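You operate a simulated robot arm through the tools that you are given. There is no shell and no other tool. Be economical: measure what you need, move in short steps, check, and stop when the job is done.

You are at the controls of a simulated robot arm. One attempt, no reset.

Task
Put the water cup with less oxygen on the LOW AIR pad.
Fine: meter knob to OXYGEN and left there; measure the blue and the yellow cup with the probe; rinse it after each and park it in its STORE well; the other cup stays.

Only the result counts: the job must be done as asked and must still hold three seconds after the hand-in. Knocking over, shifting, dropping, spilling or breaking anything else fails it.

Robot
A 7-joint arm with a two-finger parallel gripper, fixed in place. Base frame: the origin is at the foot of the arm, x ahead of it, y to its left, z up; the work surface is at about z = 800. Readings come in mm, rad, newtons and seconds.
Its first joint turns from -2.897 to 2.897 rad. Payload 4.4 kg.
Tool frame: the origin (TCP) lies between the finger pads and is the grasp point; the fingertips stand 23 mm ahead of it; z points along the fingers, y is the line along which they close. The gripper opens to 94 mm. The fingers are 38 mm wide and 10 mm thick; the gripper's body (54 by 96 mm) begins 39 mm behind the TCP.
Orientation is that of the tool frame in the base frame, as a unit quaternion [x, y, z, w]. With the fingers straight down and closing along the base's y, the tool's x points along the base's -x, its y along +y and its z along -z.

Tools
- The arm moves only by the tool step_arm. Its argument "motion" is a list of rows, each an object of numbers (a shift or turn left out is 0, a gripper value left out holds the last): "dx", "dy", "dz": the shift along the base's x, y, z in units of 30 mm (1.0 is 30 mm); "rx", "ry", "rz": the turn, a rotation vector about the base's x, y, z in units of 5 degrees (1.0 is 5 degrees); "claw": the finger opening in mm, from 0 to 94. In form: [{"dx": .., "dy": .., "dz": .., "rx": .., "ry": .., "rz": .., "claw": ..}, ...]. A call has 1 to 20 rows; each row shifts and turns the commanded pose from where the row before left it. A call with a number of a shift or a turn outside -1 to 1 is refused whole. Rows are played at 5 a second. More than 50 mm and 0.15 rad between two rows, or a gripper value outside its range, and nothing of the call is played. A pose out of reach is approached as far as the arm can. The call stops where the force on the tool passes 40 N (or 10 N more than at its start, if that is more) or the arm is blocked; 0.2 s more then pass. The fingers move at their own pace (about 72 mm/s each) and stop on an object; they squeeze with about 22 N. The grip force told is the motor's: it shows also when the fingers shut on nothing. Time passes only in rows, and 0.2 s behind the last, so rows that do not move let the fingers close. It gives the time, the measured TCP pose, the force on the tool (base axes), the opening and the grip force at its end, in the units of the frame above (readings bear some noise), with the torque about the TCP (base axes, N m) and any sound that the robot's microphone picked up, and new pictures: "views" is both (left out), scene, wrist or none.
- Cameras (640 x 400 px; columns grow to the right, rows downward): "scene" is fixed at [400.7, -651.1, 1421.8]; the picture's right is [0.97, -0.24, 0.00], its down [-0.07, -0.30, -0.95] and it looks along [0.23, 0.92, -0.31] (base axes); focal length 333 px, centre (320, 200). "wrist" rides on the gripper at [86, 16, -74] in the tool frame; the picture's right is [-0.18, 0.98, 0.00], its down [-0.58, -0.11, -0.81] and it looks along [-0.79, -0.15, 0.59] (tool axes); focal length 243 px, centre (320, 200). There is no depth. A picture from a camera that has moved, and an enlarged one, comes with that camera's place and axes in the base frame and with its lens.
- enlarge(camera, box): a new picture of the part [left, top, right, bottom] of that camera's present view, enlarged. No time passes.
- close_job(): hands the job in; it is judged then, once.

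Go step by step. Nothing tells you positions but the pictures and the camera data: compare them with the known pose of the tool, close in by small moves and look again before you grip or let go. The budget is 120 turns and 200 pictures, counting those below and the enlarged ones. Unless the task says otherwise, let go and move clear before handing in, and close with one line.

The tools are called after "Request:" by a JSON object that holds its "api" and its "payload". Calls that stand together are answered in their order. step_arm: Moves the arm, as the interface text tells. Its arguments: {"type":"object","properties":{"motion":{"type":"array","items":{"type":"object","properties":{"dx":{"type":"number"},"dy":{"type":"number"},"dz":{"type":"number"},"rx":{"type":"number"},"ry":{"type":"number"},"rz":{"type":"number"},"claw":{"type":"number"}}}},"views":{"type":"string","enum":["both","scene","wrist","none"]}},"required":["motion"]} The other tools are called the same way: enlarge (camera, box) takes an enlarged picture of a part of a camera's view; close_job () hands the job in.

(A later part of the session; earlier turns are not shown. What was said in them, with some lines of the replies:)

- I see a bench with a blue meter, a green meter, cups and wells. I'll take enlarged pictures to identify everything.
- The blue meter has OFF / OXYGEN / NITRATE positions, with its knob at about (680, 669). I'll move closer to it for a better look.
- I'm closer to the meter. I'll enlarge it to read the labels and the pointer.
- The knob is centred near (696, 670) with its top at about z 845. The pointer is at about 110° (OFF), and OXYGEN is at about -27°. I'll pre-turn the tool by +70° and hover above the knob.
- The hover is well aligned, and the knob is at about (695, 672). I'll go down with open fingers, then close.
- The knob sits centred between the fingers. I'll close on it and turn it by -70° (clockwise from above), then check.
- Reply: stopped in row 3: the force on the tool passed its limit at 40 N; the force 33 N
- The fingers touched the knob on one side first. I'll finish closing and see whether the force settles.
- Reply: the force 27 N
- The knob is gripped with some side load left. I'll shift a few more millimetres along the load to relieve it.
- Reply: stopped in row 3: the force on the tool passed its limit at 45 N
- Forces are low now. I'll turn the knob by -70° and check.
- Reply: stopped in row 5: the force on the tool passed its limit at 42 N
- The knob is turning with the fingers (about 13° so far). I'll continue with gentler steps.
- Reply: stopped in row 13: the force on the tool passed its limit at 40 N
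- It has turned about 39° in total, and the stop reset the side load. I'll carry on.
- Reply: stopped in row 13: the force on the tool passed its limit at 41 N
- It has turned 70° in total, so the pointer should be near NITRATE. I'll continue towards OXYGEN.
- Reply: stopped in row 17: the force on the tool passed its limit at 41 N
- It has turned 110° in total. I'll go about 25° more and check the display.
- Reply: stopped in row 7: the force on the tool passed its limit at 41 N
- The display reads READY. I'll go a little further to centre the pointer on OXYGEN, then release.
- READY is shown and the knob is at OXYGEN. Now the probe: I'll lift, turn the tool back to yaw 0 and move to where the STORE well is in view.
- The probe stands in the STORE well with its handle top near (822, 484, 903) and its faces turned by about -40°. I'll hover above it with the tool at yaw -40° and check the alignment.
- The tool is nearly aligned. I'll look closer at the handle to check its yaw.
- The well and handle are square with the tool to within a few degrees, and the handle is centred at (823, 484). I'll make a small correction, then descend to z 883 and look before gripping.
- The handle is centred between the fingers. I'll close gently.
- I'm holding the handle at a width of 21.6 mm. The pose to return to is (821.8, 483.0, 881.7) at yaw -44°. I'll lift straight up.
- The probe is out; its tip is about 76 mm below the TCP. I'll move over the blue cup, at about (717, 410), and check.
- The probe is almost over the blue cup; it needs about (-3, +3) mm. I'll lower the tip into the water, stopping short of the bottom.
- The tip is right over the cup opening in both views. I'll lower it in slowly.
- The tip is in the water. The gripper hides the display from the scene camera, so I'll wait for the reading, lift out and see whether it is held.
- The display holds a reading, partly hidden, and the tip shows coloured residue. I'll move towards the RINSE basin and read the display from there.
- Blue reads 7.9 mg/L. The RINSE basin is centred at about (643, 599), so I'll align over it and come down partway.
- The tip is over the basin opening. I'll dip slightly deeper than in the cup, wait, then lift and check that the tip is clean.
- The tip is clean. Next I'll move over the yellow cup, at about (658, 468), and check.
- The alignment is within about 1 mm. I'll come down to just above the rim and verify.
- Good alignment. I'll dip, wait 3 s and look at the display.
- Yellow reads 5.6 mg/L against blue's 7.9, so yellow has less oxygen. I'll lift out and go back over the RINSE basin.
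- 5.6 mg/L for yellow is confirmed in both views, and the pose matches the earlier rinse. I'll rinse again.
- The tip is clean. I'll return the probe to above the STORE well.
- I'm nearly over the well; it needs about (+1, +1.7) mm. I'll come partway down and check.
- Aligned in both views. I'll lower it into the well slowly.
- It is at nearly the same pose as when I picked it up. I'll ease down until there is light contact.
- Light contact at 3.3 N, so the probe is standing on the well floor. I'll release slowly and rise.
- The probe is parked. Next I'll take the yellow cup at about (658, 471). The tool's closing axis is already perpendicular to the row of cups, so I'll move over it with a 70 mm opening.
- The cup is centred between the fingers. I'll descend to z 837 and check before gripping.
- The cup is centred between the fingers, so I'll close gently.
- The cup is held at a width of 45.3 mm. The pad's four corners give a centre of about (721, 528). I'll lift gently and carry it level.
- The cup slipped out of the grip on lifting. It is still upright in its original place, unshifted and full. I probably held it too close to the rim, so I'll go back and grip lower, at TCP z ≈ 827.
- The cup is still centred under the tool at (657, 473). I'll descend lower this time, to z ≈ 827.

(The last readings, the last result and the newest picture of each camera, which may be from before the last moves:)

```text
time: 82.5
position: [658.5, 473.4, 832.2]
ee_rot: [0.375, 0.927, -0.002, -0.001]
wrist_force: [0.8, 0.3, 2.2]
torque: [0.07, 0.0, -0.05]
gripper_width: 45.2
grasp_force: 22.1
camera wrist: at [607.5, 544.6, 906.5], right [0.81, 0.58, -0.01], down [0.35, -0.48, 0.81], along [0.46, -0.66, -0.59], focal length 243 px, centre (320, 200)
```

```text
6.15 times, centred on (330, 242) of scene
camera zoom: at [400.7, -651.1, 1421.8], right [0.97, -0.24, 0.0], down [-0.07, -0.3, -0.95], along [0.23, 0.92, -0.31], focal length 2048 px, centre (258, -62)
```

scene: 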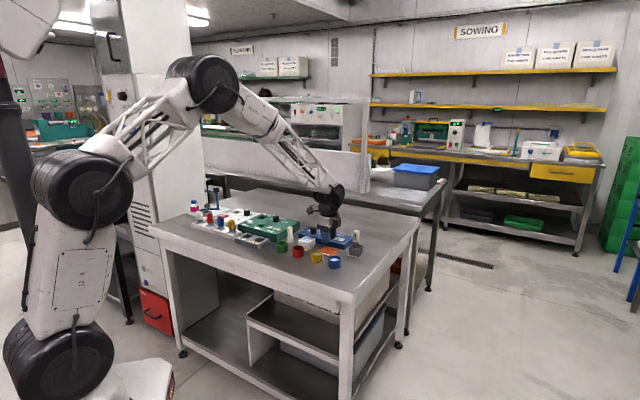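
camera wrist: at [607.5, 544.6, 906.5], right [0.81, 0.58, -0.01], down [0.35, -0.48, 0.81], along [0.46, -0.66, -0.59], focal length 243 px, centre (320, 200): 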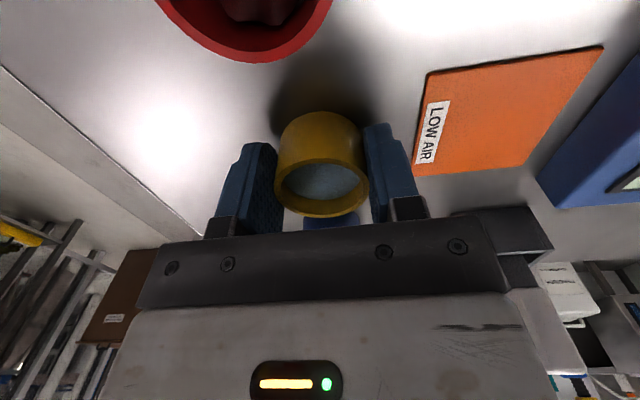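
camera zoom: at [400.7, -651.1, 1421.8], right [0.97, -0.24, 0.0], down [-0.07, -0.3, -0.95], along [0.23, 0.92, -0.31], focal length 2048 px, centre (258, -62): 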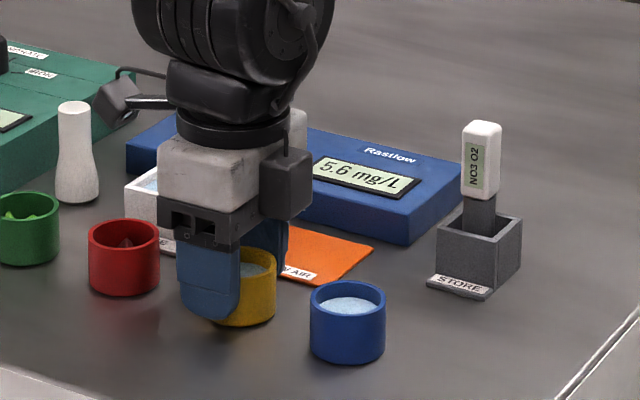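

This is z 832. I'll open slightly, go 5 mm lower for a fuller grip, then close again and make a small test lift.

Request:
{"api": "step_arm", "payload": {"motion": [{"claw": 50}, {"claw": 58}, {"dz": -0.1}, {"dz": -0.08}, {}, {"claw": 52}, {"claw": 48}, {"claw": 44}, {"claw": 30}, {"claw": 10}, {"claw": 0}, {}, {}, {}], "views": "none"}}

Request:
{"api": "step_arm", "payload": {"motion": [{"dz": 0.05}, {"dz": 0.05}, {"dz": 0.1}, {"dz": 0.1}, {}, {}], "views": "wrist"}}

Request:
{"api": "enlarge", "payload": {"camera": "scene", "box": [290, 210, 370, 275]}}

```text
time: 85.5
position: [657.0, 473.2, 828.0]
ee_rot: [0.374, 0.927, -0.003, -0.002]
wrist_force: [0.3, 0.6, 3.6]
torque: [0.06, -0.05, 0.04]
gripper_width: 45.3
grasp_force: 21.3
```

```text
time: 86.8
position: [657.8, 474.0, 836.4]
ee_rot: [0.375, 0.927, -0.002, -0.002]
wrist_force: [-0.4, 0.9, -0.5]
torque: [-0.03, -0.02, 0.0]
gripper_width: 45.5
grasp_force: 21.9
camera wrist: at [607.6, 544.5, 910.4], right [0.81, 0.58, -0.01], down [0.35, -0.48, 0.81], along [0.46, -0.66, -0.59], focal length 243 px, centre (320, 200)
```

wrist: 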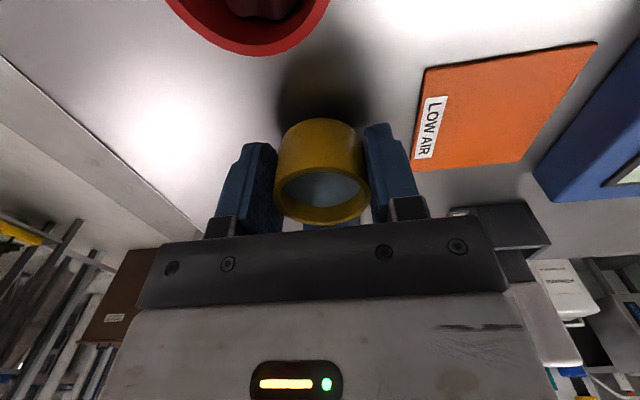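

```text
6.15 times, centred on (330, 242) of scene
camera zoom: at [400.7, -651.1, 1421.8], right [0.97, -0.24, 0.0], down [-0.07, -0.3, -0.95], along [0.23, 0.92, -0.31], focal length 2048 px, centre (258, -62)
```

zoom: 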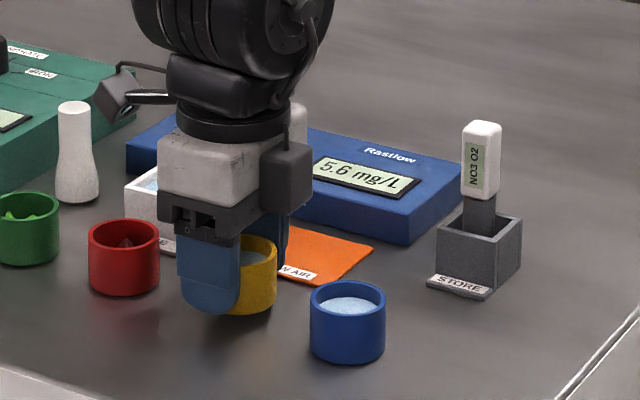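

The cup came up with the fingers this time. I'll lift a bit more, then compare for slip.

Request:
{"api": "step_arm", "payload": {"motion": [{"dz": 0.05}, {"dz": 0.1}, {"dz": 0.1}, {"dz": 0.05}, {}, {}, {}, {}], "views": "wrist"}}

Request:
{"api": "enlarge", "payload": {"camera": "scene", "box": [290, 210, 370, 275]}}

```text
time: 88.7
position: [658.2, 474.5, 844.9]
ee_rot: [0.375, 0.927, -0.002, -0.002]
wrist_force: [0.0, -0.3, -0.1]
torque: [0.0, 0.02, -0.01]
gripper_width: 45.1
grasp_force: 22.3
camera wrist: at [607.2, 544.8, 919.9], right [0.81, 0.58, -0.01], down [0.35, -0.48, 0.81], along [0.46, -0.66, -0.59], focal length 243 px, centre (320, 200)
```

wrist: 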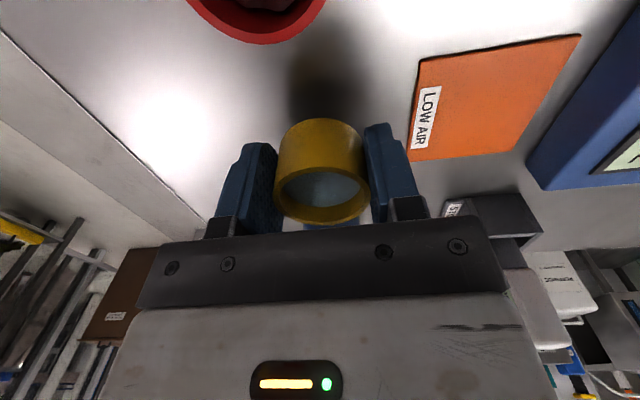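

```text
6.15 times, centred on (330, 242) of scene
camera zoom: at [400.7, -651.1, 1421.8], right [0.97, -0.24, 0.0], down [-0.07, -0.3, -0.95], along [0.23, 0.92, -0.31], focal length 2048 px, centre (258, -62)
```

zoom: 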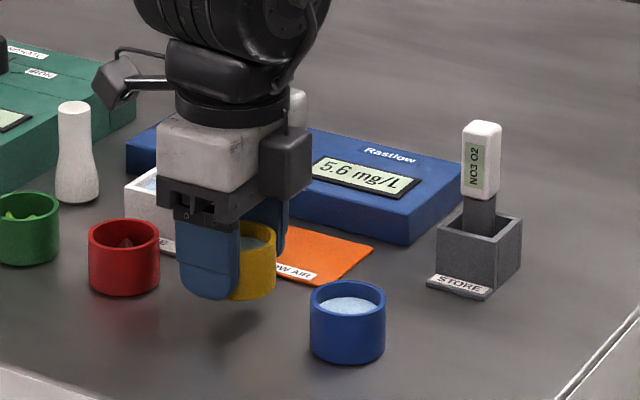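

No slip; the cup is held level about 17 mm up. I'll carry it slowly to the pad centre.

Request:
{"api": "step_arm", "payload": {"motion": [{"dx": 0.04, "dy": 0.035}, {"dx": 0.08, "dy": 0.07}, {"dx": 0.12, "dy": 0.1}, {"dx": 0.15, "dy": 0.13}, {"dx": 0.18, "dy": 0.155}, {"dx": 0.18, "dy": 0.155}, {"dx": 0.18, "dy": 0.155}, {"dx": 0.18, "dy": 0.155}, {"dx": 0.18, "dy": 0.155}, {"dx": 0.18, "dy": 0.155}, {"dx": 0.18, "dy": 0.155}, {"dx": 0.15, "dy": 0.13}, {"dx": 0.13, "dy": 0.11}, {"dx": 0.1, "dy": 0.09}, {"dx": 0.06, "dy": 0.05}, {"dx": 0.03, "dy": 0.03}, {}, {}], "views": "wrist"}}

Request:
{"api": "enlarge", "payload": {"camera": "scene", "box": [290, 210, 370, 275]}}

Request:
{"api": "enlarge", "payload": {"camera": "wrist", "box": [220, 60, 440, 210]}}

```text
time: 92.5
position: [721.9, 527.3, 843.7]
ee_rot: [0.375, 0.927, -0.002, -0.001]
wrist_force: [-1.1, 0.2, -0.7]
torque: [-0.01, 0.01, 0.02]
gripper_width: 45.0
grasp_force: 21.7
camera wrist: at [671.3, 599.0, 919.2], right [0.81, 0.58, -0.01], down [0.35, -0.48, 0.81], along [0.46, -0.66, -0.59], focal length 243 px, centre (320, 200)
```

wrist: 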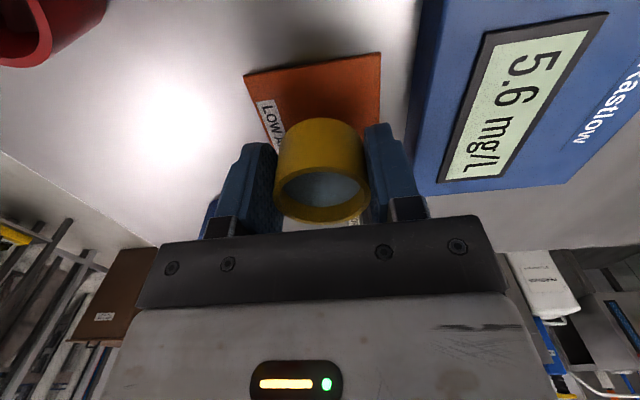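

```text
6.15 times, centred on (330, 242) of scene
camera zoom: at [400.7, -651.1, 1421.8], right [0.97, -0.24, 0.0], down [-0.07, -0.3, -0.95], along [0.23, 0.92, -0.31], focal length 2048 px, centre (258, -62)
```

zoom: 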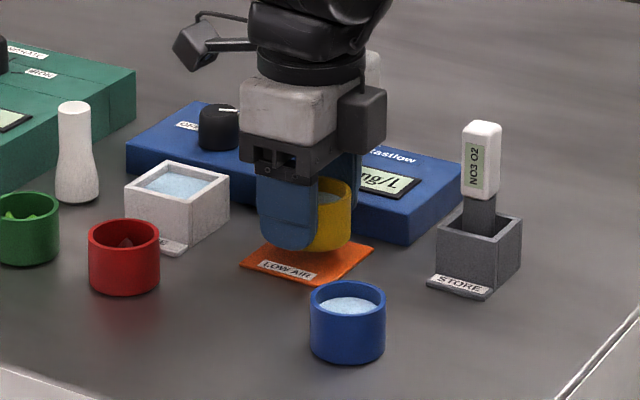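

```text
2.67 times, centred on (330, 135) of wrist
camera zoom: at [671.3, 599.0, 919.2], right [0.81, 0.58, -0.01], down [0.35, -0.48, 0.81], along [0.46, -0.66, -0.59], focal length 647 px, centre (293, 373)
```

zoom: 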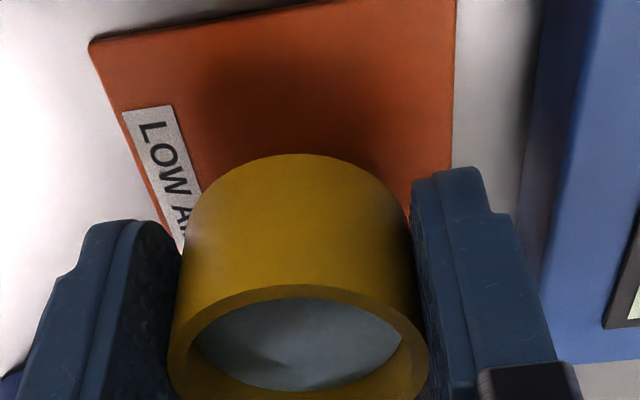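

The cup is right over the pad centre at (721.6, 528). I'll lower it until light contact.

Request:
{"api": "step_arm", "payload": {"motion": [{"dz": -0.1}, {"dz": -0.1}, {"dz": -0.1}, {"dz": -0.05}, {}, {}], "views": "none"}}

Request:
{"api": "enlarge", "payload": {"camera": "scene", "box": [300, 215, 360, 265]}}

```text
time: 93.8
position: [721.4, 528.8, 833.7]
ee_rot: [0.375, 0.927, -0.003, -0.002]
wrist_force: [-0.3, -0.3, -0.4]
torque: [0.01, 0.02, 0.0]
gripper_width: 45.3
grasp_force: 21.5
```

```text
8.00 times, centred on (330, 240) of scene
camera zoom: at [400.7, -651.1, 1421.8], right [0.97, -0.24, 0.0], down [-0.07, -0.3, -0.95], along [0.23, 0.92, -0.31], focal length 2663 px, centre (240, -120)
```

zoom: 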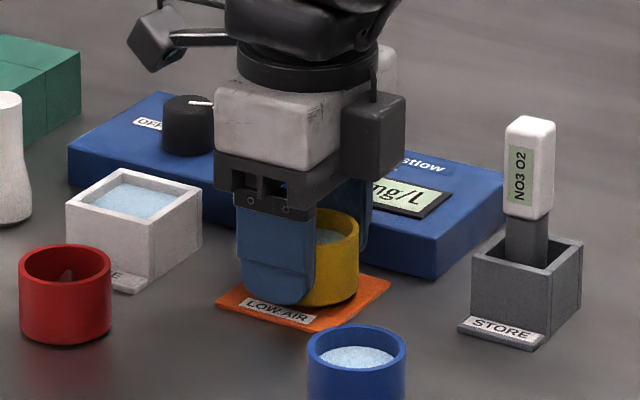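

Request:
{"api": "step_arm", "payload": {"motion": [{"dz": -0.05}, {"dz": -0.03}, {}], "views": "none"}}

```text
time: 94.7
position: [720.7, 528.6, 831.4]
ee_rot: [0.374, 0.927, -0.002, -0.003]
wrist_force: [0.0, -0.4, -0.5]
torque: [0.03, 0.0, 0.0]
gripper_width: 45.1
grasp_force: 22.3
```

There is no contact yet at z 831.4, so I'll ease down in millimetre steps.

Request:
{"api": "step_arm", "payload": {"motion": [{"dz": -0.04}, {}], "views": "none"}}

Request:
{"api": "step_arm", "payload": {"motion": [{"dz": -0.03}, {}], "views": "none"}}

```text
time: 95.2
position: [721.1, 529.3, 828.9]
ee_rot: [0.375, 0.927, -0.002, -0.002]
wrist_force: [-1.2, 0.3, 1.6]
torque: [0.05, -0.02, 0.02]
gripper_width: 45.0
grasp_force: 21.4
```

```text
time: 95.8
position: [722.2, 528.1, 829.6]
ee_rot: [0.374, 0.927, -0.002, -0.001]
wrist_force: [-2.3, 0.6, 13.8]
torque: [0.14, -0.13, 0.0]
gripper_width: 45.3
grasp_force: 21.6
```

Contact is made at 13.8 N. I'll ease off slightly, open only to 56 mm because the meter is close, and rise straight up.

Request:
{"api": "step_arm", "payload": {"motion": [{"dz": 0.02}, {"claw": 48}, {"claw": 52}, {"claw": 56}, {}, {"dz": 0.2}, {"dz": 0.4}, {"dz": 0.6}, {"dz": 0.8}, {"dz": 0.9}, {"dz": 0.9}, {"dz": 0.9}, {}]}}

Request:
{"api": "enlarge", "payload": {"camera": "scene", "box": [280, 205, 380, 275]}}

Request:
{"api": "enlarge", "payload": {"camera": "wrist", "box": [200, 0, 440, 160]}}

```text
time: 98.7
position: [721.6, 526.8, 972.4]
ee_rot: [0.374, 0.927, -0.002, -0.001]
wrist_force: [-0.3, 0.3, -0.4]
torque: [-0.01, -0.01, 0.0]
gripper_width: 55.9
grasp_force: 0.1
camera wrist: at [671.1, 598.5, 1047.1], right [0.81, 0.58, -0.01], down [0.35, -0.48, 0.81], along [0.46, -0.66, -0.59], focal length 243 px, centre (320, 200)
```

scene: 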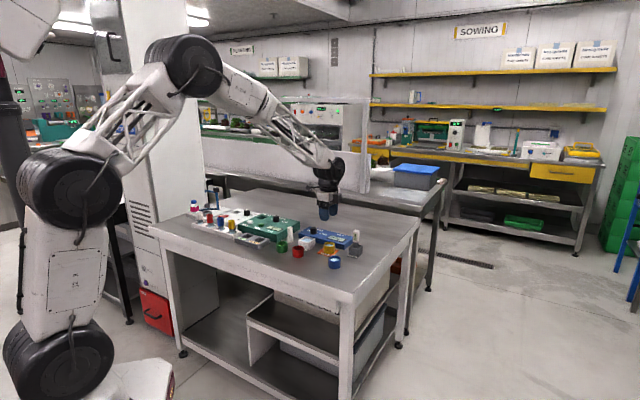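
wrist: 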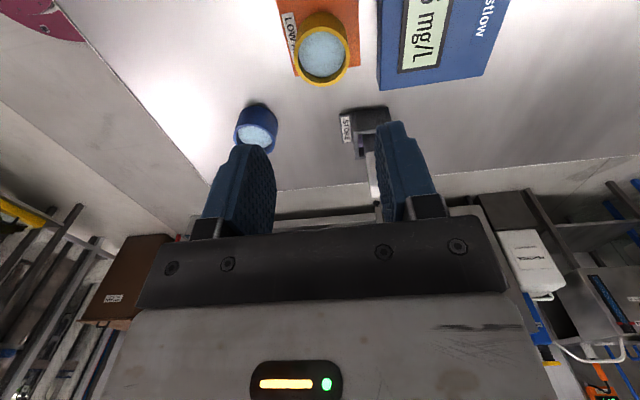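

```text
5.71 times, centred on (330, 240) of scene
camera zoom: at [400.7, -651.1, 1421.8], right [0.97, -0.24, 0.0], down [-0.07, -0.3, -0.95], along [0.23, 0.92, -0.31], focal length 1902 px, centre (263, -29)
```

zoom: 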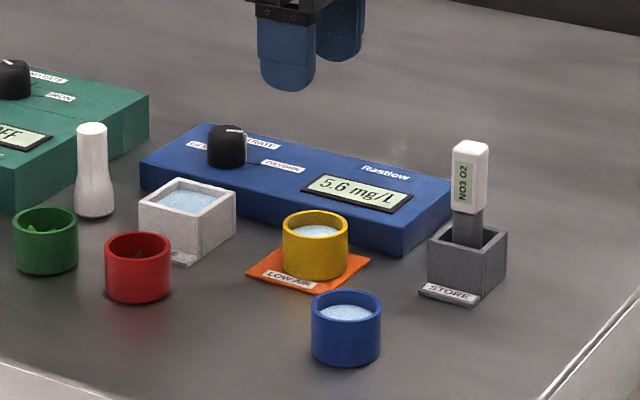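

```text
2.50 times, centred on (320, 80) of wrist
camera zoom: at [671.1, 598.5, 1047.1], right [0.81, 0.58, -0.01], down [0.35, -0.48, 0.81], along [0.46, -0.66, -0.59], focal length 606 px, centre (320, 500)
```

zoom: 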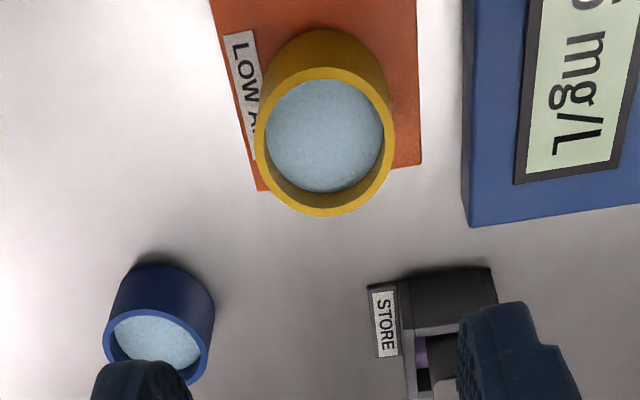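

The yellow cup stands upright and full on the LOW AIR pad. The knob is at OXYGEN, the rinsed probe is in its STORE well, and the blue cup is where it was. The arm is clear, so I'll hand in.

Request:
{"api": "close_job", "payload": {}}

```text
The job is handed in.
```

The yellow cup has less oxygen (5.6 mg/L, blue 7.9 mg/L) and now stands on the LOW AIR pad; the knob is at OXYGEN, the rinsed probe is in its STORE well, and the blue cup was not moved.
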